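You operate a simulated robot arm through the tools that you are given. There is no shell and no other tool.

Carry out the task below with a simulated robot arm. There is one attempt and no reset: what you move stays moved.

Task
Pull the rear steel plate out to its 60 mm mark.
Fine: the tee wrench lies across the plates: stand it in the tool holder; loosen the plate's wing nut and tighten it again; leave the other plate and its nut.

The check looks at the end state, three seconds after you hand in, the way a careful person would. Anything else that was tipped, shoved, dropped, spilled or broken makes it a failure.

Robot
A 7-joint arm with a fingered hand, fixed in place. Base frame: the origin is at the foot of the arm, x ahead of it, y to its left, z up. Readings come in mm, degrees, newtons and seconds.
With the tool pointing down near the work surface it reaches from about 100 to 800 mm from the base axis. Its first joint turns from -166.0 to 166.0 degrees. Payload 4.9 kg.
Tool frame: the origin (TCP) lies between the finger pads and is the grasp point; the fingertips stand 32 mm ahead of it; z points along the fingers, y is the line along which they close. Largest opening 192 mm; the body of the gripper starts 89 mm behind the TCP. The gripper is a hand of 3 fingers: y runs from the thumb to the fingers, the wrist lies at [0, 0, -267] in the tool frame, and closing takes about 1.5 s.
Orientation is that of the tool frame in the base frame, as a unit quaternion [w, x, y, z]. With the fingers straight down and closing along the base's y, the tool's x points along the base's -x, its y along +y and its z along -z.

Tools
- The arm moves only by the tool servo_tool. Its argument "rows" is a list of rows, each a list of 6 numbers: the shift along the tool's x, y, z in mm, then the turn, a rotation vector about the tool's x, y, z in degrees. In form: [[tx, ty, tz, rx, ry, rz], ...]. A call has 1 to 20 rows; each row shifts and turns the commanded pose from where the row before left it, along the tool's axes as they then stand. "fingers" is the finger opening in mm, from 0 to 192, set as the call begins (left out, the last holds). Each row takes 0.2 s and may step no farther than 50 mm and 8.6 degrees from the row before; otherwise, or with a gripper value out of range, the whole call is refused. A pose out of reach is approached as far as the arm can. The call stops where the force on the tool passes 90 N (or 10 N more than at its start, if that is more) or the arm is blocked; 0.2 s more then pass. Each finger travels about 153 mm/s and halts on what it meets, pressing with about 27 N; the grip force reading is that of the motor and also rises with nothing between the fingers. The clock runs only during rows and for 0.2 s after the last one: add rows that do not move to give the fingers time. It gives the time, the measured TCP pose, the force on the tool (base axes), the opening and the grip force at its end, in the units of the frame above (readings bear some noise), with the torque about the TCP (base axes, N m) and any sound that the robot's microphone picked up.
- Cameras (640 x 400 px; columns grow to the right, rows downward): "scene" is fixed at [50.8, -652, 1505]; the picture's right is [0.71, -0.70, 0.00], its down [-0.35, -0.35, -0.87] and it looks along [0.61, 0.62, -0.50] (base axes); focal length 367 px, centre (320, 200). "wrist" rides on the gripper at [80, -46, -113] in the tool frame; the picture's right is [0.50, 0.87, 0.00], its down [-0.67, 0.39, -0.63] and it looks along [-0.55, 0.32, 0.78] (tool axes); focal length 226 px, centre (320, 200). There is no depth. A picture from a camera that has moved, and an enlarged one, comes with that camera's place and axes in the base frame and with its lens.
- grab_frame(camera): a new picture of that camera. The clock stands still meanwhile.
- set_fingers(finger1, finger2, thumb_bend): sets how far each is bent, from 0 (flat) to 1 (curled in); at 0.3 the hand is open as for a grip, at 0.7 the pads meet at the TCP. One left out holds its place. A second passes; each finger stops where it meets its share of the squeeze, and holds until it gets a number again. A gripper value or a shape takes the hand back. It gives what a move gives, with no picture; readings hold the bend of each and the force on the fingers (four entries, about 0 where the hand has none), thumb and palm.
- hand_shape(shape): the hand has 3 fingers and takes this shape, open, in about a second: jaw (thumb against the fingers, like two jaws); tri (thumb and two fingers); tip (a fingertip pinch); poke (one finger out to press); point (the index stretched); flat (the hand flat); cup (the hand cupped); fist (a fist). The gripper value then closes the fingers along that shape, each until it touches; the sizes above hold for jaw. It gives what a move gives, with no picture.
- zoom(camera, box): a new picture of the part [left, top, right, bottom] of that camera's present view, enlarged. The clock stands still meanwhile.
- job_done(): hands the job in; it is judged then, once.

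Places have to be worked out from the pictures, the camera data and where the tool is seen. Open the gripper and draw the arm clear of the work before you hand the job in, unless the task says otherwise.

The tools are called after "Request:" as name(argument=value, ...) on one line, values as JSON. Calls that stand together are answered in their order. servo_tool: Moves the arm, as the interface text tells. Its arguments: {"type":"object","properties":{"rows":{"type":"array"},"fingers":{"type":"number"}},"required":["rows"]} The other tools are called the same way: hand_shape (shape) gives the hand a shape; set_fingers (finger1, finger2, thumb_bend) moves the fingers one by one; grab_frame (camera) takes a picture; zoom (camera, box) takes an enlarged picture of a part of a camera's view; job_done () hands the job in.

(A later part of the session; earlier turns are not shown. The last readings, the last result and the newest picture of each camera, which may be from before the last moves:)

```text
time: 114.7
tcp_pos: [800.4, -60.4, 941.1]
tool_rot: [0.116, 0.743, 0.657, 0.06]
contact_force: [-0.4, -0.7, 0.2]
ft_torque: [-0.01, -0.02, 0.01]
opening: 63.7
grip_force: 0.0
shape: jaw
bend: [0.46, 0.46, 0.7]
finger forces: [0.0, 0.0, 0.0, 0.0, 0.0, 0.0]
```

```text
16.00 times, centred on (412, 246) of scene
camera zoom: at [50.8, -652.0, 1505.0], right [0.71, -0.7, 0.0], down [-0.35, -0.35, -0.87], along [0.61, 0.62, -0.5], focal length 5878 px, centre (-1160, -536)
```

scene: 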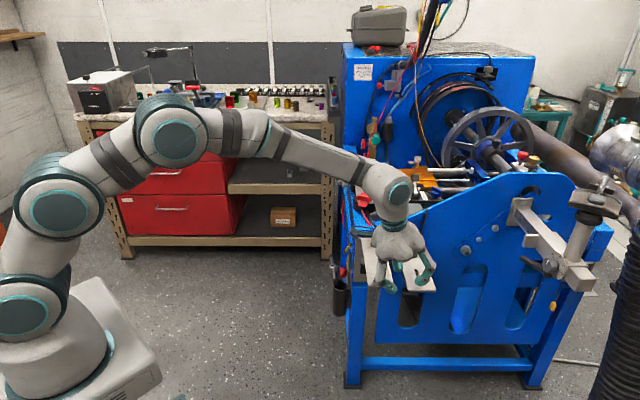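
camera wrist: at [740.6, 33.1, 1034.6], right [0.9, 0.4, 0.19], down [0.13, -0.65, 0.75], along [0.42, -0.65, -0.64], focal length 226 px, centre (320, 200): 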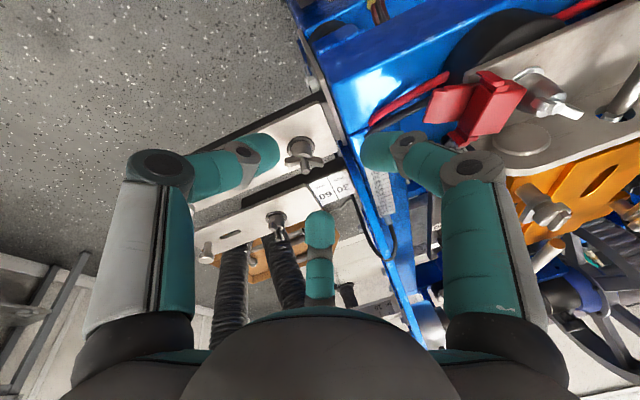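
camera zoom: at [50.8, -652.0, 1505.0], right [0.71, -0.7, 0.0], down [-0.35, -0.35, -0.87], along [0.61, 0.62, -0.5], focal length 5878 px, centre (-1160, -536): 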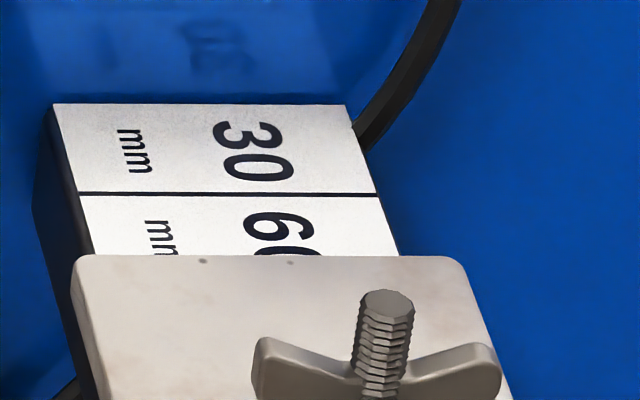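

The plate's inner edge lies right at the "60" line. I zoom in further to see exactly how the edge sits relative to the line.

Request:
zoom(camera="wrist", box=[303, 182, 321, 196])

Request:
zoom(camera="wrist", box=[310, 192, 328, 206])

```text
16.00 times, centred on (312, 189) of wrist
camera zoom: at [740.6, 33.1, 1034.6], right [0.9, 0.4, 0.19], down [0.13, -0.65, 0.75], along [0.42, -0.65, -0.64], focal length 3617 px, centre (448, 376)
```

zoom: 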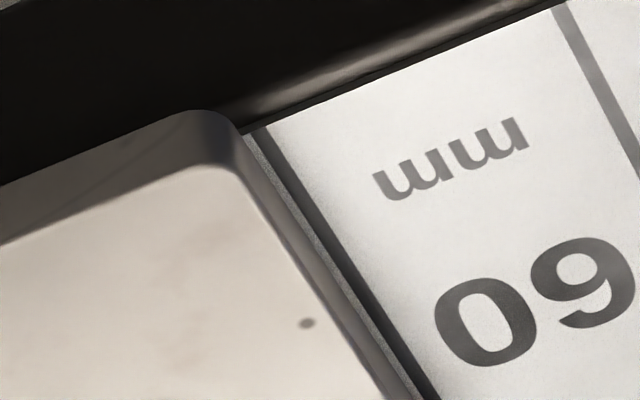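

```text
16.00 times, centred on (319, 199) of wrist
camera zoom: at [740.6, 33.1, 1034.6], right [0.9, 0.4, 0.19], down [0.13, -0.65, 0.75], along [0.42, -0.65, -0.64], focal length 3617 px, centre (336, 216)
```

zoom: 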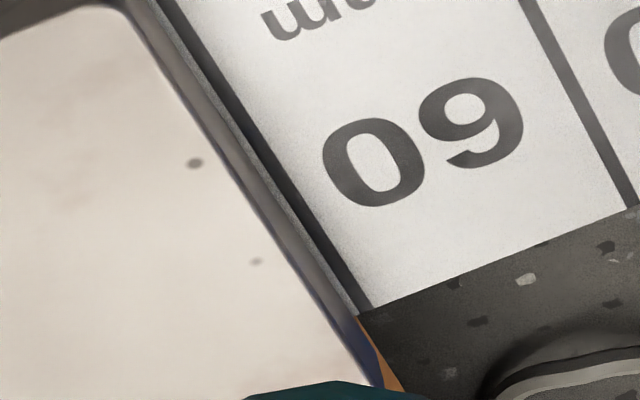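

The edge is ~1–1.5 mm past the 60 line, close enough to trim later. Now I prepare to grip nut B like the wrench hub: fingers straddling its wings (az ≈130°/310°), tilted 22°, so I can turn it as a pure twist. I rotate the hand and move above it.

Request:
servo_tool(rows=[[0, 0, 0, -1.73, 1.31, -7.41], [0, 0, 0, -1.73, 1.31, -7.41], [0, 0, 0, -1.73, 1.31, -7.41], [0, 0, 0, -1.73, 1.31, -7.41], [0, 0, 0, -1.73, 1.31, -7.41], [0, 0, 0, -1.73, 1.31, -7.41], [-26.4, -19.2, 4.1, 0, 0, 0], [-26.4, -19.2, 4.1, 0, 0, 0], [-26.4, -19.2, 4.1, 0, 0, 0], [-26.4, -19.2, 4.1, 0, 0, 0], [-26.4, -19.2, 4.1, 0, 0, 0], [-26.4, -19.2, 4.1, 0, 0, 0], [0, 0, 0, 0, 0, 0]], fingers=62)

Request:
grab_frame(camera="wrist")

Request:
grab_frame(camera="scene")

```text
time: 117.5
tcp_pos: [824.6, -255.1, 904.0]
tool_rot: [0.15, 0.421, 0.887, 0.12]
contact_force: [0.6, -0.2, -0.7]
ft_torque: [0.02, 0.01, -0.01]
opening: 62.6
grip_force: 0.0
shape: jaw
bend: [0.46, 0.46, 0.7]
finger forces: [0.0, 0.0, 0.0, 0.1, 0.0, 0.0]
```

```text
taken
camera wrist: at [702.9, -230.4, 982.5], right [0.31, 0.93, 0.21], down [0.45, -0.34, 0.83], along [0.84, -0.17, -0.52], focal length 226 px, centre (320, 200)
```

wrist: 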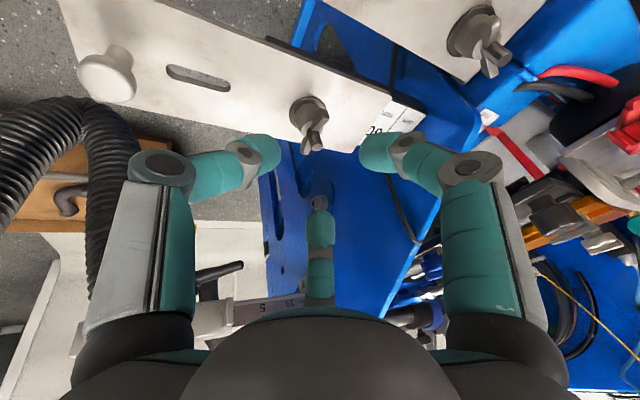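

```text
taken
```

scene: 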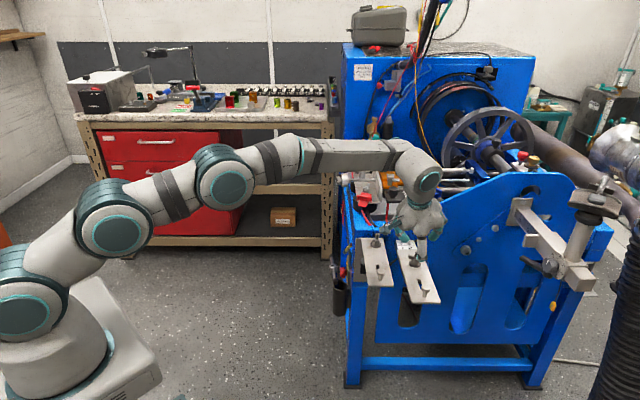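

Arm posture is fine (elbow up). I zoom to locate the nut precisely relative to the hand.

Request:
zoom(camera="wrist", box=[250, 70, 390, 190])

Request:
zoom(camera="scene", box=[385, 225, 435, 275])

```text
3.33 times, centred on (320, 130) of wrist
camera zoom: at [702.9, -230.4, 982.5], right [0.31, 0.93, 0.21], down [0.45, -0.34, 0.83], along [0.84, -0.17, -0.52], focal length 754 px, centre (320, 433)
```

zoom: 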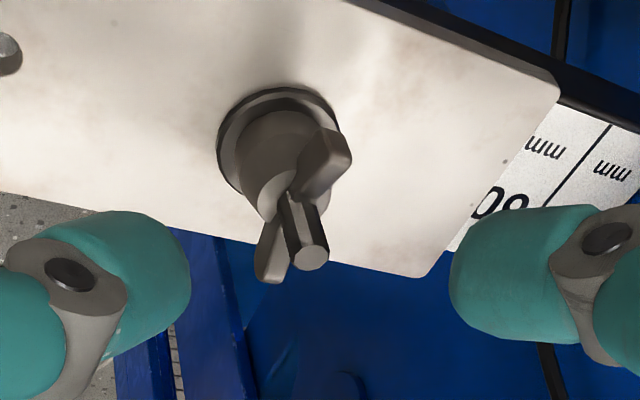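

```text
8.00 times, centred on (410, 250) of scene
camera zoom: at [50.8, -652.0, 1505.0], right [0.71, -0.7, 0.0], down [-0.35, -0.35, -0.87], along [0.61, 0.62, -0.5], focal length 2939 px, centre (-400, -200)
```

zoom: 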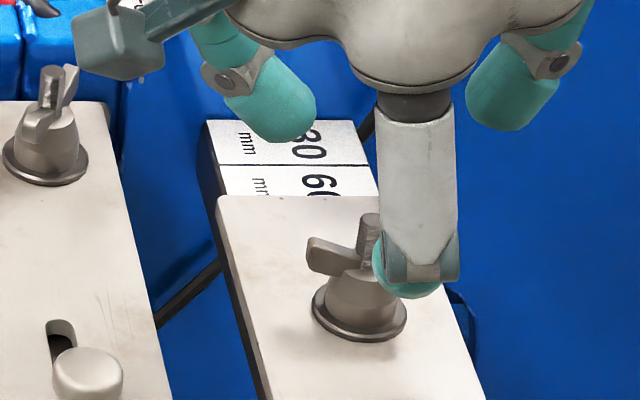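

Nut B axis is at about (837, -248.5), wings confirmed at az ≈130°/310°. I descend around it in two steps.

Request:
servo_tool(rows=[[1.9, -2.6, 8.3, 0, 0, 0], [1.9, -2.6, 8.3, 0, 0, 0], [1.9, -2.6, 8.3, 0, 0, 0], [1.9, -2.6, 8.3, 0, 0, 0], [0, 0, 0, 0, 0, 0]])

Request:
zoom(camera="wrist", box=[230, 80, 410, 250])

Request:
zoom(camera="scene", box=[380, 220, 440, 280])

```text
time: 118.7
tcp_pos: [824.7, -251.7, 871.0]
tool_rot: [0.15, 0.421, 0.887, 0.119]
contact_force: [0.0, -0.5, -0.2]
ft_torque: [0.01, 0.0, -0.01]
opening: 62.5
grip_force: 0.0
shape: jaw
bend: [0.46, 0.46, 0.7]
finger forces: [0.0, 0.0, 0.0, 0.0, 0.0, 0.0]
```

```text
2.35 times, centred on (320, 165) of wrist
camera zoom: at [703.6, -227.2, 947.5], right [0.31, 0.93, 0.21], down [0.45, -0.34, 0.83], along [0.84, -0.17, -0.52], focal length 532 px, centre (320, 282)
```

zoom: 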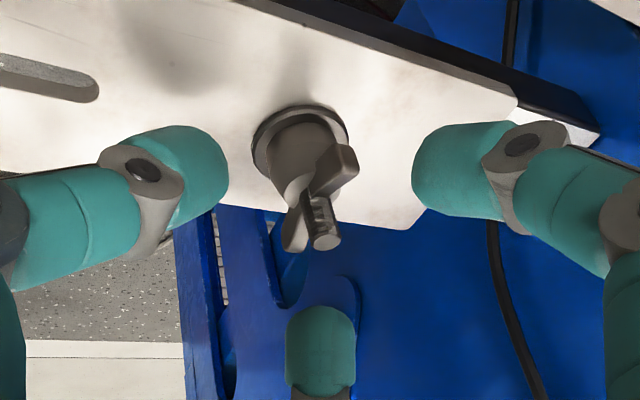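

```text
6.67 times, centred on (410, 250) of scene
camera zoom: at [50.8, -652.0, 1505.0], right [0.71, -0.7, 0.0], down [-0.35, -0.35, -0.87], along [0.61, 0.62, -0.5], focal length 2449 px, centre (-280, -133)
```

zoom: 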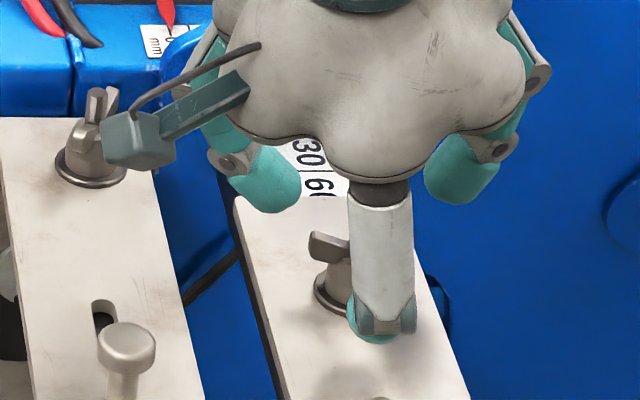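

Well centred. I go down the last 18 mm.

Request:
servo_tool(rows=[[1, -2.03, 5.57, 0, 0, 0], [1, -2.03, 5.57, 0, 0, 0], [1, -2.03, 5.57, 0, 0, 0], [0, 0, 0, 0, 0, 0]])

Request:
zoom(camera="wrist", box=[230, 80, 410, 250])

```text
time: 119.7
tcp_pos: [824.5, -253.1, 854.5]
tool_rot: [0.152, 0.421, 0.886, 0.12]
contact_force: [-1.9, -2.2, 8.5]
ft_torque: [-0.28, 0.23, 0.04]
opening: 62.3
grip_force: 0.2
shape: jaw
bend: [0.46, 0.46, 0.69]
finger forces: [0.0, 0.2, 0.1, 0.0, 8.7, 0.1]
```

```text
2.35 times, centred on (320, 165) of wrist
camera zoom: at [703.7, -228.1, 930.7], right [0.31, 0.93, 0.21], down [0.44, -0.34, 0.83], along [0.84, -0.17, -0.52], focal length 532 px, centre (320, 282)
```

zoom: 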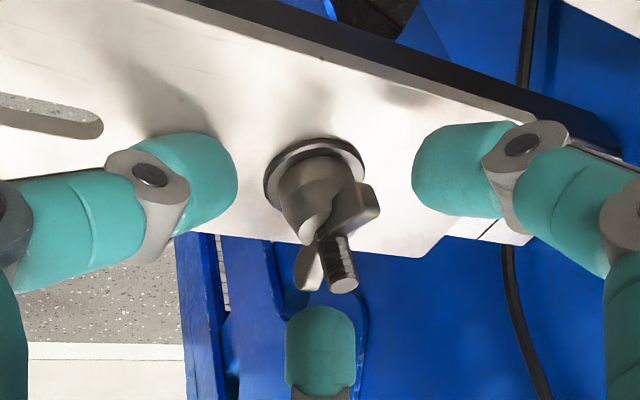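

The thumb tip just rests on the plate (8 N). I lift 2.5 mm and close on the nut.

Request:
servo_tool(rows=[[-0.4, 0.85, -2.3, 0, 0, 0], [0, 0, 0, 0, 0, 0]])

Request:
servo_tool(rows=[[0, 0, 0, 0, 0, 0], [0, 0, 0, 0, 0, 0], [0, 0, 0, 0, 0, 0], [0, 0, 0, 0, 0, 0], [0, 0, 0, 0, 0, 0], [0, 0, 0, 0, 0, 0]], fingers=8)

Request:
zoom(camera="wrist", box=[230, 80, 410, 250])

Request:
zoom(camera="scene", box=[380, 220, 440, 280])

```text
time: 120.3
tcp_pos: [823.6, -250.7, 855.1]
tool_rot: [0.15, 0.421, 0.887, 0.12]
contact_force: [1.4, -0.7, 3.4]
ft_torque: [-0.09, 0.01, 0.03]
opening: 61.8
grip_force: 0.1
shape: jaw
bend: [0.46, 0.46, 0.69]
finger forces: [0.0, 0.0, 0.0, 0.0, 3.7, 0.0]
```

```text
time: 121.7
tcp_pos: [823.5, -251.1, 852.8]
tool_rot: [0.149, 0.421, 0.887, 0.12]
contact_force: [-3.6, 5.2, -8.0]
ft_torque: [-0.11, 0.36, 0.04]
opening: 15.4
grip_force: 27.1
shape: jaw
bend: [0.74, 0.74, 0.7]
finger forces: [20.7, 18.5, 0.0, 0.0, 29.9, 0.0]
```

```text
2.35 times, centred on (320, 165) of wrist
camera zoom: at [702.5, -227.0, 930.1], right [0.32, 0.93, 0.21], down [0.45, -0.34, 0.83], along [0.84, -0.17, -0.52], focal length 532 px, centre (320, 282)
```

zoom: 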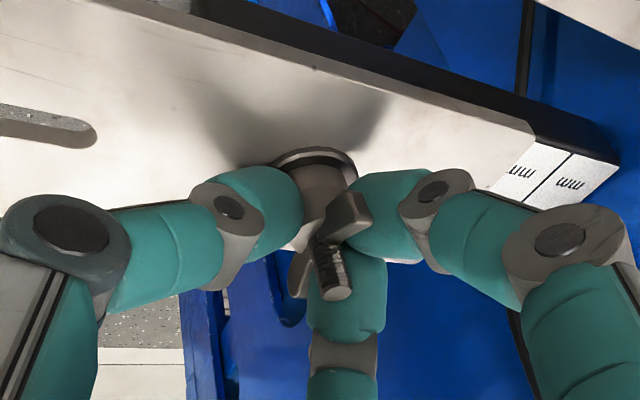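

```text
6.67 times, centred on (410, 250) of scene
camera zoom: at [50.8, -652.0, 1505.0], right [0.71, -0.7, 0.0], down [-0.35, -0.35, -0.87], along [0.61, 0.62, -0.5], focal length 2449 px, centre (-280, -133)
```

zoom: 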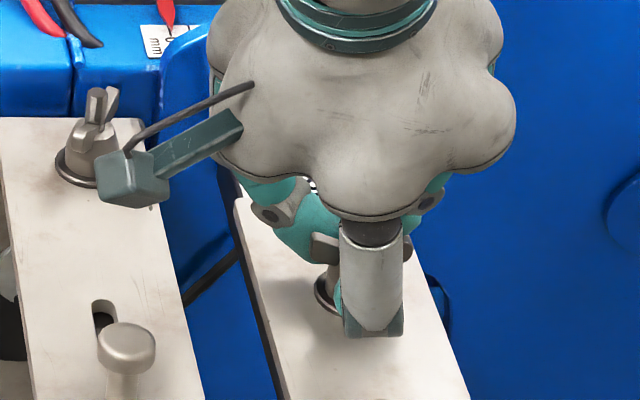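

The nut is held by all three fingers (18–30 N). I turn it clockwise about its own axis, 24° first.

Request:
servo_tool(rows=[[1.156, 0.635, 0.026, 0.991, -2.035, 5.568], [1.156, 0.635, 0.026, 0.991, -2.035, 5.568], [1.156, 0.635, 0.026, 0.991, -2.035, 5.568], [1.156, 0.635, 0.026, 0.991, -2.035, 5.568], [0, 0, 0, 0, 0, 0]])

Request:
zoom(camera="wrist", box=[230, 80, 410, 250])

Request:
zoom(camera="scene", box=[370, 220, 440, 310])

```text
time: 122.9
tcp_pos: [824.3, -246.6, 853.0]
tool_rot: [0.172, 0.597, 0.779, 0.086]
contact_force: [-0.4, -3.7, -13.6]
ft_torque: [-0.17, 0.42, 0.0]
opening: 14.8
grip_force: 27.3
shape: jaw
bend: [0.74, 0.74, 0.7]
finger forces: [19.7, 18.0, 0.0, 0.0, 30.6, 0.0]
```

```text
2.35 times, centred on (320, 165) of wrist
camera zoom: at [723.1, -174.9, 930.5], right [0.67, 0.72, 0.21], down [0.27, -0.49, 0.83], along [0.7, -0.49, -0.52], focal length 532 px, centre (320, 282)
```

zoom: 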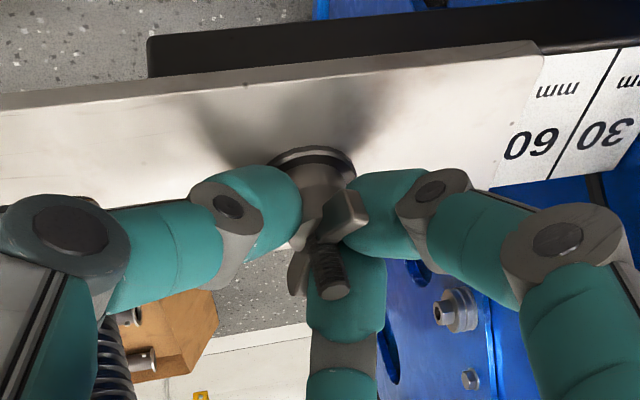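

```text
4.44 times, centred on (405, 265) of scene
camera zoom: at [50.8, -652.0, 1505.0], right [0.71, -0.7, 0.0], down [-0.35, -0.35, -0.87], along [0.61, 0.62, -0.5], focal length 1633 px, centre (-58, -89)
```

zoom: 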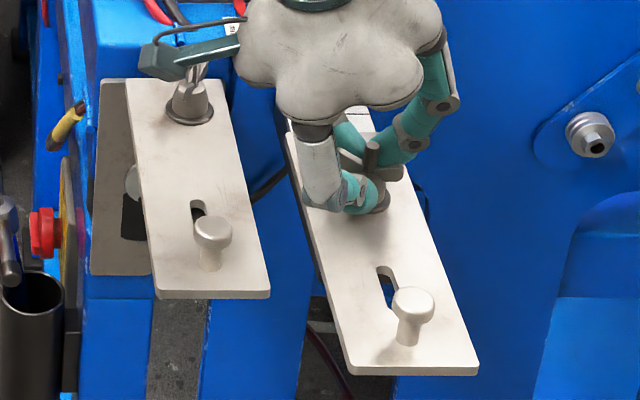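

The nut turns with the hand and the plate stays put at the 60 mark. I continue another 36° clockwise.

Request:
servo_tool(rows=[[1.156, 0.635, 0.026, 0.991, -2.035, 5.568], [1.156, 0.635, 0.026, 0.991, -2.035, 5.568], [1.156, 0.635, 0.026, 0.991, -2.035, 5.568], [1.156, 0.635, 0.026, 0.991, -2.035, 5.568], [1.156, 0.635, 0.026, 0.991, -2.035, 5.568], [1.156, 0.635, 0.026, 0.991, -2.035, 5.568], [0, 0, 0, 0, 0, 0]])

Request:
grab_frame(camera="wrist")

Request:
zoom(camera="scene", box=[370, 220, 440, 310])

```text
time: 124.5
tcp_pos: [828.3, -238.8, 853.1]
tool_rot: [0.19, 0.809, 0.556, 0.028]
contact_force: [9.1, -10.1, -17.9]
ft_torque: [-0.06, 0.19, 0.05]
opening: 14.2
grip_force: 27.1
shape: jaw
bend: [0.74, 0.74, 0.7]
finger forces: [20.4, 20.9, 0.0, 0.0, 21.3, 0.1]
```

```text
taken
camera wrist: at [789.1, -121.5, 930.6], right [0.96, 0.19, 0.21], down [-0.07, -0.56, 0.83], along [0.27, -0.81, -0.52], focal length 226 px, centre (320, 200)
```

wrist: 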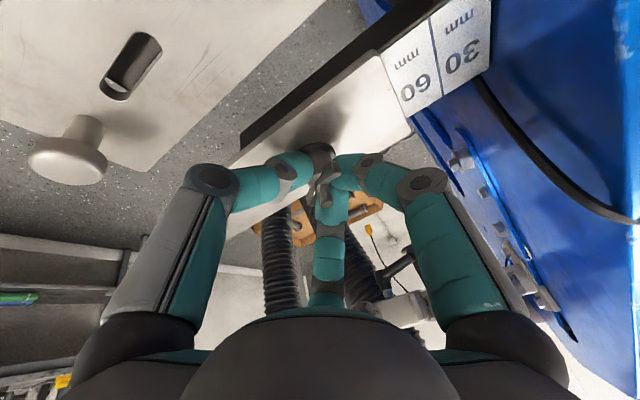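

```text
4.44 times, centred on (405, 265) of scene
camera zoom: at [50.8, -652.0, 1505.0], right [0.71, -0.7, 0.0], down [-0.35, -0.35, -0.87], along [0.61, 0.62, -0.5], focal length 1633 px, centre (-58, -89)
```

zoom: 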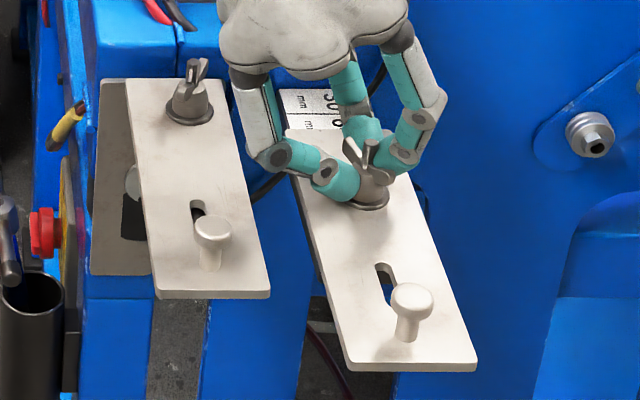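

Sixty degrees done; this camera view looks right along the edge. I zoom on the mark.

Request:
zoom(camera="wrist", box=[365, 30, 445, 130])

Request:
zoom(camera="wrist", box=[375, 45, 415, 85])

```text
4.00 times, centred on (405, 80) of wrist
camera zoom: at [789.1, -121.5, 930.6], right [0.96, 0.19, 0.21], down [-0.07, -0.56, 0.83], along [0.27, -0.81, -0.52], focal length 904 px, centre (-20, 680)
```

zoom: 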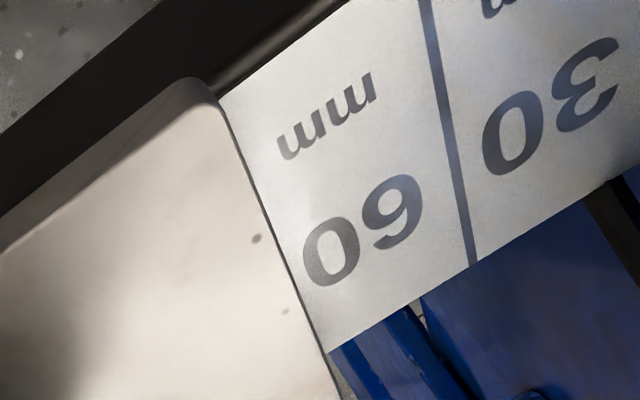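

```text
10.00 times, centred on (395, 65) of wrist
camera zoom: at [789.1, -121.5, 930.6], right [0.96, 0.19, 0.21], down [-0.07, -0.56, 0.83], along [0.27, -0.81, -0.52], focal length 2261 px, centre (-430, 1550)
```

zoom: 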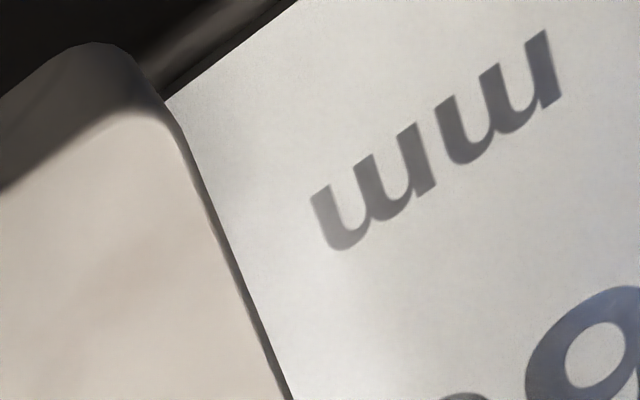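

The plate edge now reads just about 60 mm (59–60). I release the nut, ease up 4 mm, and open so I can swing back for a second stroke.

Request:
servo_tool(rows=[[0, 0, 0, 0, 0, 0], [0, 0, 0, 0, 0, 0]], fingers=40)

Request:
servo_tool(rows=[[-0.7, 1.4, -3.7, 0, 0, 0], [0, 0, 0, 0, 0, 0], [0, 0, 0, 0, 0, 0]], fingers=62)

Request:
zoom(camera="wrist", box=[230, 20, 450, 250])

Request:
zoom(camera="scene", box=[380, 225, 440, 285])

```text
time: 125.1
tcp_pos: [829.2, -239.5, 857.6]
tool_rot: [0.192, 0.809, 0.555, 0.029]
contact_force: [0.6, -0.4, 1.0]
ft_torque: [0.0, -0.02, 0.02]
opening: 39.8
grip_force: 0.1
shape: jaw
bend: [0.77, 0.77, 0.7]
finger forces: [0.0, 0.9, 0.0, 0.0, 0.0, 0.1]
```

```text
time: 125.9
tcp_pos: [828.5, -238.5, 858.4]
tool_rot: [0.19, 0.808, 0.556, 0.029]
contact_force: [-0.1, 0.1, -0.2]
ft_torque: [0.02, -0.01, -0.02]
opening: 61.4
grip_force: 0.1
shape: jaw
bend: [0.46, 0.46, 0.7]
finger forces: [0.0, 0.0, 0.0, 0.1, 0.1, 0.0]
```

```text
1.74 times, centred on (340, 135) of wrist
camera zoom: at [788.8, -121.2, 935.6], right [0.96, 0.19, 0.21], down [-0.07, -0.56, 0.83], along [0.27, -0.81, -0.52], focal length 393 px, centre (285, 313)
```

zoom: 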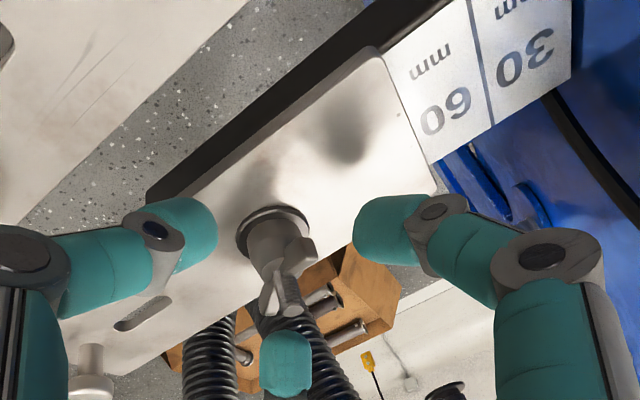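

```text
6.67 times, centred on (410, 255) of scene
camera zoom: at [50.8, -652.0, 1505.0], right [0.71, -0.7, 0.0], down [-0.35, -0.35, -0.87], along [0.61, 0.62, -0.5], focal length 2449 px, centre (-280, -167)
```

zoom: 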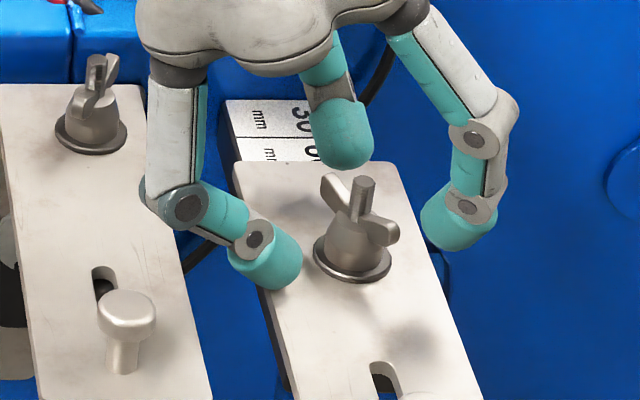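

The wings have moved to az ≈76°/256° (54° tightened). I swing the open hand back 60° around the nut for the next stroke.

Request:
servo_tool(rows=[[-1.212, -0.519, 0.026, -0.991, 2.035, -5.568], [-1.212, -0.519, 0.026, -0.991, 2.035, -5.568], [-1.212, -0.519, 0.026, -0.991, 2.035, -5.568], [-1.212, -0.519, 0.026, -0.991, 2.035, -5.568], [-1.212, -0.519, 0.026, -0.991, 2.035, -5.568], [-1.212, -0.519, 0.026, -0.991, 2.035, -5.568], [-1.212, -0.519, 0.026, -0.991, 2.035, -5.568], [-1.212, -0.519, 0.026, -0.991, 2.035, -5.568], [-1.212, -0.519, 0.026, -0.991, 2.035, -5.568], [0, 0, 0, 0, 0, 0]])

Request:
zoom(camera="wrist", box=[230, 60, 430, 250])

Request:
zoom(camera="scene", box=[380, 225, 440, 285])

```text
time: 128.1
tcp_pos: [825.1, -250.7, 858.0]
tool_rot: [0.156, 0.467, 0.863, 0.111]
contact_force: [0.1, -0.2, 0.5]
ft_torque: [-0.01, -0.03, 0.0]
opening: 61.6
grip_force: 0.1
shape: jaw
bend: [0.46, 0.46, 0.7]
finger forces: [0.0, 0.1, 0.0, 0.0, 0.0, 0.0]
```

```text
2.11 times, centred on (330, 155) of wrist
camera zoom: at [705.9, -213.0, 935.7], right [0.41, 0.89, 0.21], down [0.41, -0.38, 0.83], along [0.82, -0.25, -0.52], focal length 476 px, centre (299, 295)
```

zoom: 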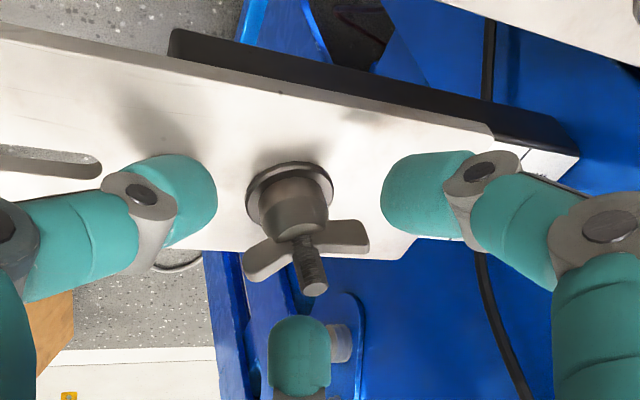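

```text
6.67 times, centred on (410, 255) of scene
camera zoom: at [50.8, -652.0, 1505.0], right [0.71, -0.7, 0.0], down [-0.35, -0.35, -0.87], along [0.61, 0.62, -0.5], focal length 2449 px, centre (-280, -167)
```

zoom: 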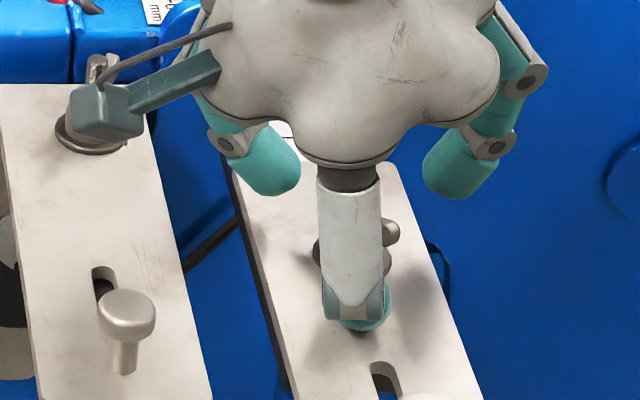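

The fingers need ~11° more to straddle the wings evenly. I add that, narrow to 48 mm, lower 4 mm, then close.

Request:
servo_tool(rows=[[-1.11, -0.481, 0.022, -0.909, 1.866, -5.104], [-1.11, -0.481, 0.022, -0.909, 1.866, -5.104], [0, 0, 0, 0, 0, 0]], fingers=52)

Request:
servo_tool(rows=[[0.35, -0.7, 1.85, 0, 0, 0], [0.35, -0.7, 1.85, 0, 0, 0], [0, 0, 0, 0, 0, 0]])

Request:
zoom(camera="wrist", box=[230, 60, 430, 250])

```text
time: 128.9
tcp_pos: [825.5, -251.8, 858.4]
tool_rot: [0.146, 0.382, 0.904, 0.126]
contact_force: [1.2, -0.2, 0.0]
ft_torque: [-0.01, 0.0, -0.05]
opening: 52.4
grip_force: 0.1
shape: jaw
bend: [0.49, 0.49, 0.7]
finger forces: [0.0, 0.0, 0.0, 0.0, 0.0, 0.0]
```

```text
time: 129.7
tcp_pos: [824.2, -252.0, 854.2]
tool_rot: [0.146, 0.382, 0.904, 0.126]
contact_force: [-0.2, 0.4, 1.1]
ft_torque: [-0.04, 0.04, 0.0]
opening: 52.2
grip_force: 0.1
shape: jaw
bend: [0.49, 0.49, 0.7]
finger forces: [0.0, 0.1, 0.0, 0.0, 1.1, 0.0]
```

```text
2.11 times, centred on (330, 155) of wrist
camera zoom: at [701.6, -238.9, 931.7], right [0.23, 0.95, 0.21], down [0.47, -0.3, 0.83], along [0.85, -0.09, -0.52], focal length 476 px, centre (299, 295)
```

zoom: 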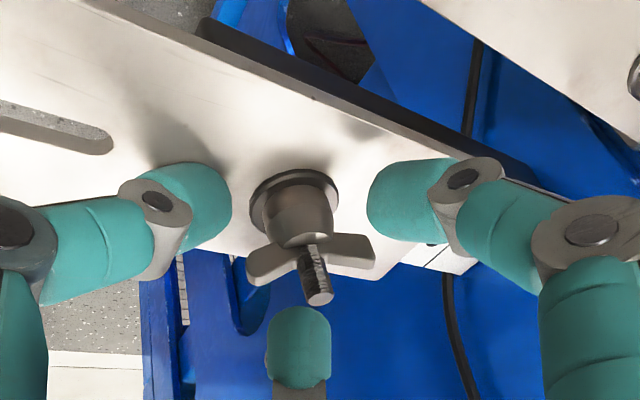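

Good alignment: wings between the finger pair and the third finger. I close again.

Request:
servo_tool(rows=[[0, 0, 0, 0, 0, 0], [0, 0, 0, 0, 0, 0], [0, 0, 0, 0, 0, 0], [0, 0, 0, 0, 0, 0], [0, 0, 0, 0, 0, 0], [0, 0, 0, 0, 0, 0]], fingers=8)

Request:
zoom(camera="wrist", box=[230, 60, 430, 250])

```text
time: 131.1
tcp_pos: [825.6, -251.5, 854.8]
tool_rot: [0.146, 0.382, 0.904, 0.126]
contact_force: [-3.0, 5.2, 4.2]
ft_torque: [0.18, -0.03, 0.03]
opening: 15.0
grip_force: 26.8
shape: jaw
bend: [0.75, 0.74, 0.69]
finger forces: [20.5, 37.1, 0.0, 0.0, 16.5, 0.0]
```

```text
2.11 times, centred on (330, 155) of wrist
camera zoom: at [701.6, -238.7, 932.0], right [0.23, 0.95, 0.21], down [0.47, -0.3, 0.83], along [0.85, -0.09, -0.52], focal length 476 px, centre (299, 295)
```

zoom: 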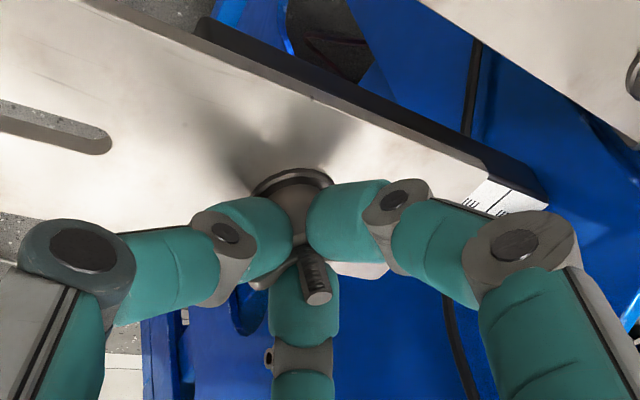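

Gripped. I turn another 36° clockwise and watch the torque.

Request:
servo_tool(rows=[[1.156, 0.635, 0.026, 0.991, -2.035, 5.568], [1.156, 0.635, 0.026, 0.991, -2.035, 5.568], [1.156, 0.635, 0.026, 0.991, -2.035, 5.568], [1.156, 0.635, 0.026, 0.991, -2.035, 5.568], [0, 0, 0, 0, 0, 0]])

Request:
servo_tool(rows=[[1.156, 0.635, 0.026, 0.991, -2.035, 5.568], [1.156, 0.635, 0.026, 0.991, -2.035, 5.568], [0, 0, 0, 0, 0, 0]])

Request:
zoom(camera="wrist", box=[230, 60, 430, 250])

Request:
zoom(camera="scene", box=[370, 220, 440, 310])

```text
time: 132.3
tcp_pos: [823.9, -248.3, 855.7]
tool_rot: [0.169, 0.562, 0.804, 0.094]
contact_force: [-0.9, -2.4, 5.1]
ft_torque: [0.0, -0.07, 0.02]
opening: 15.1
grip_force: 26.9
shape: jaw
bend: [0.75, 0.73, 0.69]
finger forces: [19.6, 33.0, 0.1, 0.1, 18.3, 0.0]
```

```text
time: 133.1
tcp_pos: [825.0, -244.4, 854.3]
tool_rot: [0.178, 0.643, 0.741, 0.076]
contact_force: [1.0, -1.6, 3.6]
ft_torque: [-0.03, -0.09, -0.01]
opening: 14.9
grip_force: 27.2
shape: jaw
bend: [0.75, 0.73, 0.69]
finger forces: [19.9, 32.1, 0.1, 0.0, 17.1, 0.1]
```

```text
2.11 times, centred on (330, 155) of wrist
camera zoom: at [733.2, -160.4, 932.1], right [0.75, 0.63, 0.21], down [0.2, -0.52, 0.83], along [0.63, -0.58, -0.52], focal length 476 px, centre (299, 295)
```

zoom: 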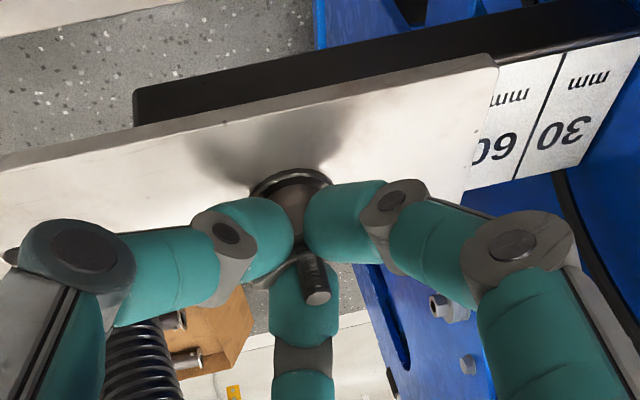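

```text
4.44 times, centred on (405, 265) of scene
camera zoom: at [50.8, -652.0, 1505.0], right [0.71, -0.7, 0.0], down [-0.35, -0.35, -0.87], along [0.61, 0.62, -0.5], focal length 1633 px, centre (-58, -89)
```

zoom: 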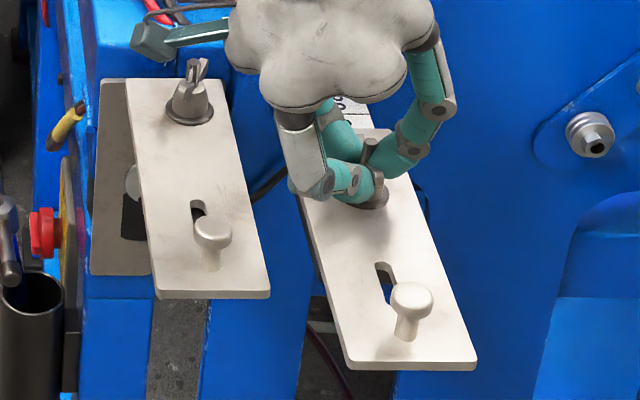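

Turning smoothly with little torque. I continue 12° at a time, checking for the nut tightening.

Request:
servo_tool(rows=[[1.156, 0.635, 0.026, 0.991, -2.035, 5.568], [1.156, 0.635, 0.026, 0.991, -2.035, 5.568], [0, 0, 0, 0, 0, 0]])

Request:
servo_tool(rows=[[1.156, 0.635, 0.026, 0.991, -2.035, 5.568], [1.156, 0.635, 0.026, 0.991, -2.035, 5.568], [0, 0, 0, 0, 0, 0]])

Request:
zoom(camera="wrist", box=[230, 20, 450, 250])

Request:
zoom(camera="wrist", box=[365, 30, 465, 130])

```text
time: 133.9
tcp_pos: [826.3, -242.6, 854.9]
tool_rot: [0.184, 0.718, 0.669, 0.057]
contact_force: [1.0, -1.4, 6.5]
ft_torque: [-0.04, -0.1, -0.01]
opening: 14.9
grip_force: 27.4
shape: jaw
bend: [0.75, 0.73, 0.69]
finger forces: [20.4, 31.9, 0.0, 0.1, 17.1, 0.0]
```

```text
time: 134.7
tcp_pos: [827.4, -238.9, 854.3]
tool_rot: [0.188, 0.784, 0.59, 0.038]
contact_force: [-1.1, -0.9, 7.8]
ft_torque: [-0.06, -0.11, -0.04]
opening: 14.8
grip_force: 26.7
shape: jaw
bend: [0.75, 0.73, 0.69]
finger forces: [21.3, 32.3, 0.1, 0.0, 18.6, 0.0]
```

```text
1.74 times, centred on (340, 135) of wrist
camera zoom: at [777.6, -125.3, 932.2], right [0.94, 0.27, 0.21], down [-0.03, -0.56, 0.83], along [0.34, -0.78, -0.52], focal length 393 px, centre (285, 313)
```

zoom: 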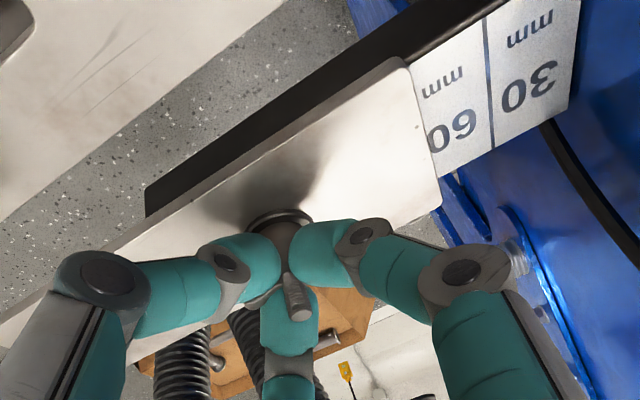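

```text
4.00 times, centred on (415, 80) of wrist
camera zoom: at [777.6, -125.3, 932.2], right [0.94, 0.27, 0.21], down [-0.03, -0.56, 0.83], along [0.34, -0.78, -0.52], focal length 904 px, centre (-60, 680)
```

zoom: 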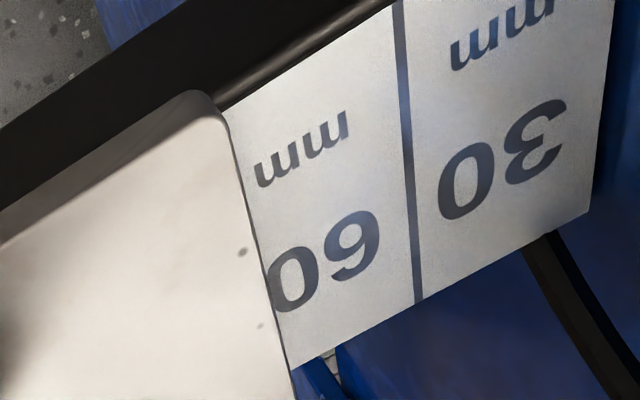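

The edge has crept in slightly (reads ~57–58). The plate still seems free, so while holding the nut I shift it 2.5 mm outward and check the force.

Request:
servo_tool(rows=[[-1.09, -0.62, -0.03, 0, 0, 0], [-1.09, -0.62, -0.03, 0, 0, 0], [0, 0, 0, 0, 0, 0], [0, 0, 0, 0, 0, 0]])

Request:
zoom(camera="wrist", box=[365, 30, 465, 130])

```text
time: 135.7
tcp_pos: [825.3, -239.8, 854.9]
tool_rot: [0.189, 0.783, 0.591, 0.039]
contact_force: [7.3, 12.7, 6.2]
ft_torque: [0.32, -0.33, 0.12]
opening: 14.7
grip_force: 27.7
shape: jaw
bend: [0.75, 0.73, 0.69]
finger forces: [28.8, 27.9, 0.0, 0.0, 16.2, 0.0]
```

```text
4.00 times, centred on (415, 80) of wrist
camera zoom: at [776.0, -126.5, 932.2], right [0.94, 0.27, 0.21], down [-0.03, -0.56, 0.83], along [0.34, -0.78, -0.52], focal length 904 px, centre (-60, 680)
```

zoom: 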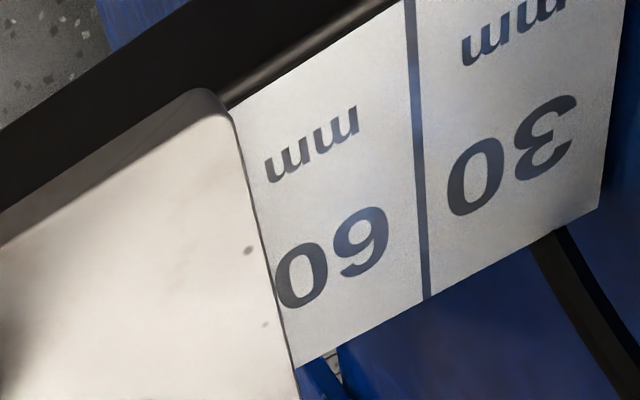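

The plate now resists (14 N) and barely moves, so the nut is clamping. I relax the push, release, and take a parallax-free look at the mark.

Request:
servo_tool(rows=[[1.09, 0.62, 0.03, 0, 0, 0], [0.9, 0.5, 0.03, 0, 0, 0], [0, 0, 0, 0, 0, 0]])

Request:
servo_tool(rows=[[0, 0, 0, 0, 0, 0], [0, 0, 0, 0, 0, 0]], fingers=40)

Request:
servo_tool(rows=[[-0.7, 1.4, -3.7, 0, 0, 0], [-0.8, 1.7, -4.6, 0, 0, 0], [-1.7, 3.4, -9.3, 0, 0, 0], [-3.3, 6.8, -18.5, 0, 0, 0], [-3.3, 6.8, -18.5, 0, 0, 0], [-3.3, 6.8, -18.5, 0, 0, 0], [0, 0, 0, 0, 0, 0]], fingers=62)

Request:
grab_frame(camera="wrist")

Request:
zoom(camera="scene", box=[380, 225, 440, 285])

```text
time: 136.5
tcp_pos: [826.8, -240.4, 855.8]
tool_rot: [0.189, 0.784, 0.59, 0.037]
contact_force: [-4.0, 8.4, 11.4]
ft_torque: [0.13, -0.08, 0.07]
opening: 14.9
grip_force: 26.6
shape: jaw
bend: [0.75, 0.73, 0.69]
finger forces: [25.9, 30.8, 0.1, 0.1, 22.4, 0.1]
```

```text
time: 137.1
tcp_pos: [825.8, -240.8, 853.4]
tool_rot: [0.188, 0.784, 0.591, 0.037]
contact_force: [0.4, 0.8, -0.6]
ft_torque: [0.0, 0.02, 0.02]
opening: 39.8
grip_force: 0.1
shape: jaw
bend: [0.77, 0.77, 0.7]
finger forces: [0.6, 0.0, 0.1, 0.1, 0.1, 0.0]
```

```text
time: 138.7
tcp_pos: [827.7, -239.0, 933.4]
tool_rot: [0.19, 0.783, 0.591, 0.038]
contact_force: [-0.1, 0.9, -0.2]
ft_torque: [0.0, 0.0, -0.01]
opening: 61.6
grip_force: 0.1
shape: jaw
bend: [0.46, 0.46, 0.7]
finger forces: [0.0, 0.0, 0.0, 0.0, 0.1, 0.0]
```

```text
taken
camera wrist: at [777.2, -125.5, 1010.3], right [0.94, 0.27, 0.21], down [-0.03, -0.56, 0.83], along [0.34, -0.78, -0.52], focal length 226 px, centre (320, 200)
```

wrist: 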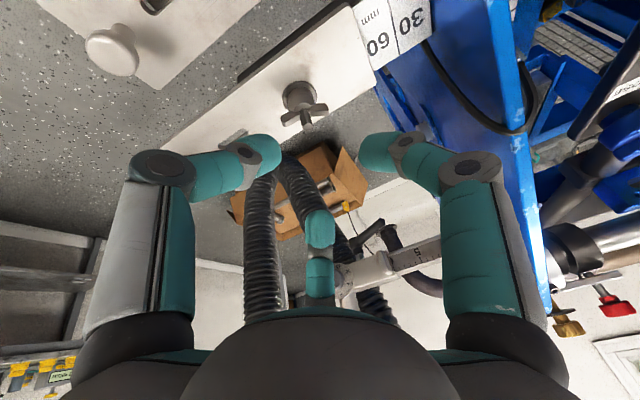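

```text
6.67 times, centred on (410, 255) of scene
camera zoom: at [50.8, -652.0, 1505.0], right [0.71, -0.7, 0.0], down [-0.35, -0.35, -0.87], along [0.61, 0.62, -0.5], focal length 2449 px, centre (-280, -167)
```

zoom: 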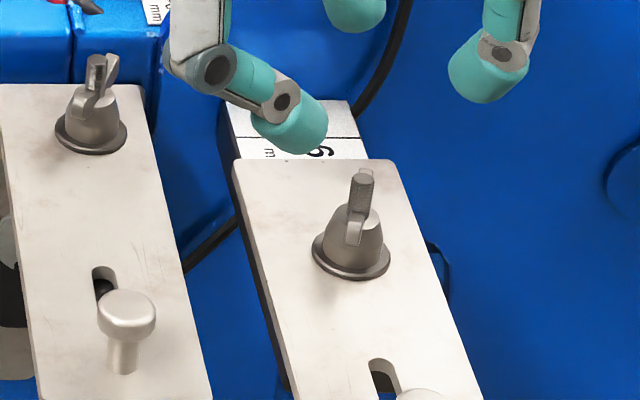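

Nut B's wings are back to az ≈24°/204° (≈13° short of the start). I move the camera to the +y side again to read the edge accurately.

Request:
servo_tool(rows=[[29.2, -10.4, -8.4, 0, 0, 0], [29.2, -10.4, -8.4, 0, 0, 0], [29.2, -10.4, -8.4, 0, 0, 0], [29.2, -10.4, -8.4, 0, 0, 0], [29.2, -10.4, -8.4, 0, 0, 0], [29.2, -10.4, -8.4, 0, 0, 0], [29.2, -10.4, -8.4, 0, 0, 0], [0, 0, 0, 0, 0, 0]])

Request:
grab_frame(camera="wrist")

```text
time: 140.5
tcp_pos: [805.8, -16.4, 929.9]
tool_rot: [0.19, 0.783, 0.591, 0.037]
contact_force: [-0.2, -0.5, 0.3]
ft_torque: [0.05, 0.01, -0.02]
opening: 61.8
grip_force: 0.0
shape: jaw
bend: [0.46, 0.46, 0.7]
finger forces: [0.0, 0.0, 0.1, 0.1, 0.0, 0.0]
```

```text
taken
camera wrist: at [755.4, 97.7, 1006.3], right [0.94, 0.27, 0.21], down [-0.03, -0.56, 0.83], along [0.34, -0.78, -0.52], focal length 226 px, centre (320, 200)
```

wrist: 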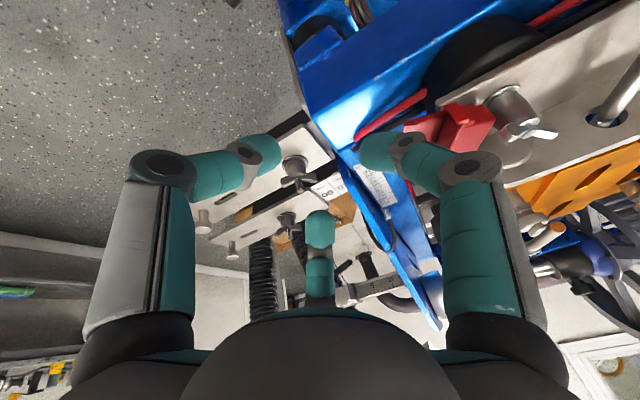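

Request:
zoom(camera="wrist", box=[300, 165, 350, 215])

Request:
zoom(camera="wrist", box=[306, 178, 330, 202])

```text
8.00 times, centred on (325, 190) of wrist
camera zoom: at [755.4, 97.7, 1006.3], right [0.94, 0.27, 0.21], down [-0.03, -0.56, 0.83], along [0.34, -0.78, -0.52], focal length 1808 px, centre (280, 280)
```

zoom: 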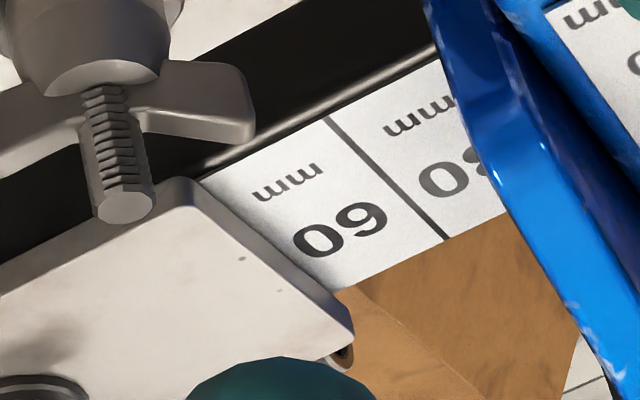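

```text
16.00 times, centred on (318, 190) of wrist
camera zoom: at [755.4, 97.7, 1006.3], right [0.94, 0.27, 0.21], down [-0.03, -0.56, 0.83], along [0.34, -0.78, -0.52], focal length 3617 px, centre (352, 360)
```

zoom: 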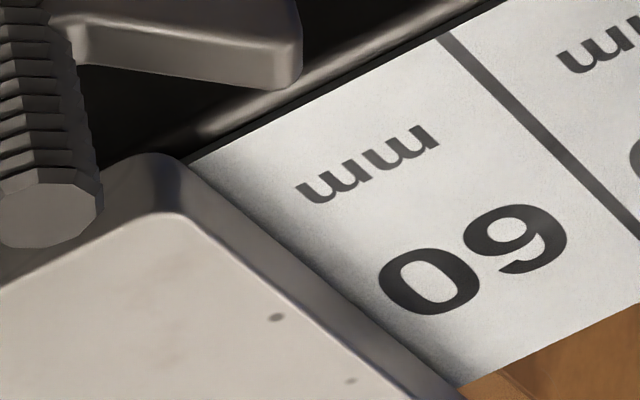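

The plate edge reads about 58.5 mm — 1.5 mm short and already lightly clamped. I'll pull the knob out that last bit before the final tightening; moving over knob B first.

Request:
servo_tool(rows=[[-34.2, 0.54, 8.6, 0, 0, 0], [-34.2, 0.54, 8.6, 0, 0, 0], [-34.2, 0.54, 8.6, 0, 0, 0], [-34.2, 0.54, 8.6, 0, 0, 0], [-34.2, 0.54, 8.6, 0, 0, 0], [-34.2, 0.54, 8.6, 0, 0, 0], [-34.2, 0.54, 8.6, 0, 0, 0], [-34.2, 0.54, 8.6, 0, 0, 0], [-34.2, 0.54, 8.6, 0, 0, 0], [0, 0, 0, 0, 0, 0]])

Request:
grab_frame(camera="wrist")

Request:
zoom(camera="scene", box=[370, 230, 440, 310])

```text
time: 142.7
tcp_pos: [739.8, -327.0, 909.3]
tool_rot: [0.189, 0.783, 0.591, 0.038]
contact_force: [-0.2, 0.7, -0.2]
ft_torque: [-0.01, -0.04, 0.01]
opening: 62.1
grip_force: 0.0
shape: jaw
bend: [0.46, 0.46, 0.7]
finger forces: [0.1, 0.0, 0.1, 0.0, 0.1, 0.0]
```

```text
taken
camera wrist: at [690.0, -212.5, 986.6], right [0.94, 0.27, 0.21], down [-0.03, -0.56, 0.83], along [0.34, -0.78, -0.52], focal length 226 px, centre (320, 200)
```

wrist: 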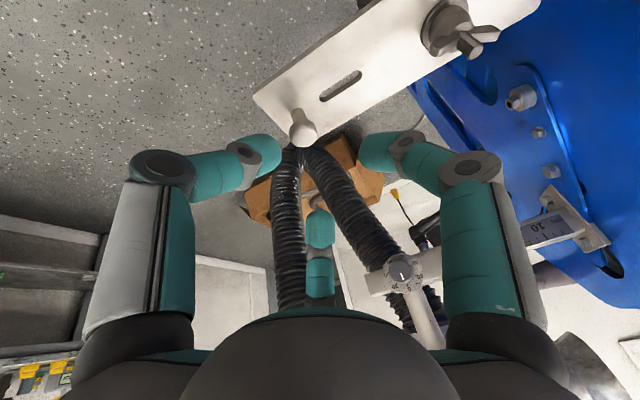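

```text
5.00 times, centred on (405, 270) of scene
camera zoom: at [50.8, -652.0, 1505.0], right [0.71, -0.7, 0.0], down [-0.35, -0.35, -0.87], along [0.61, 0.62, -0.5], focal length 1837 px, centre (-105, -150)
```

zoom: 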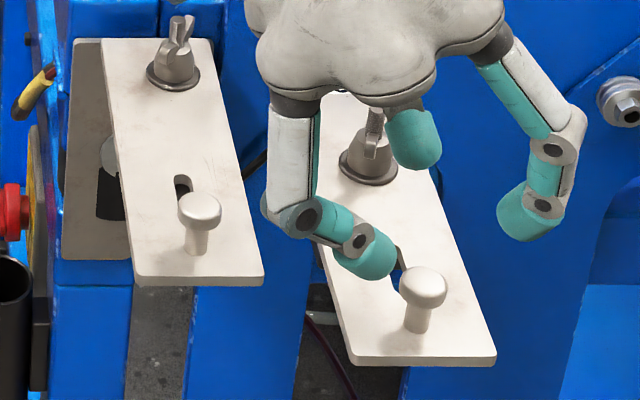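

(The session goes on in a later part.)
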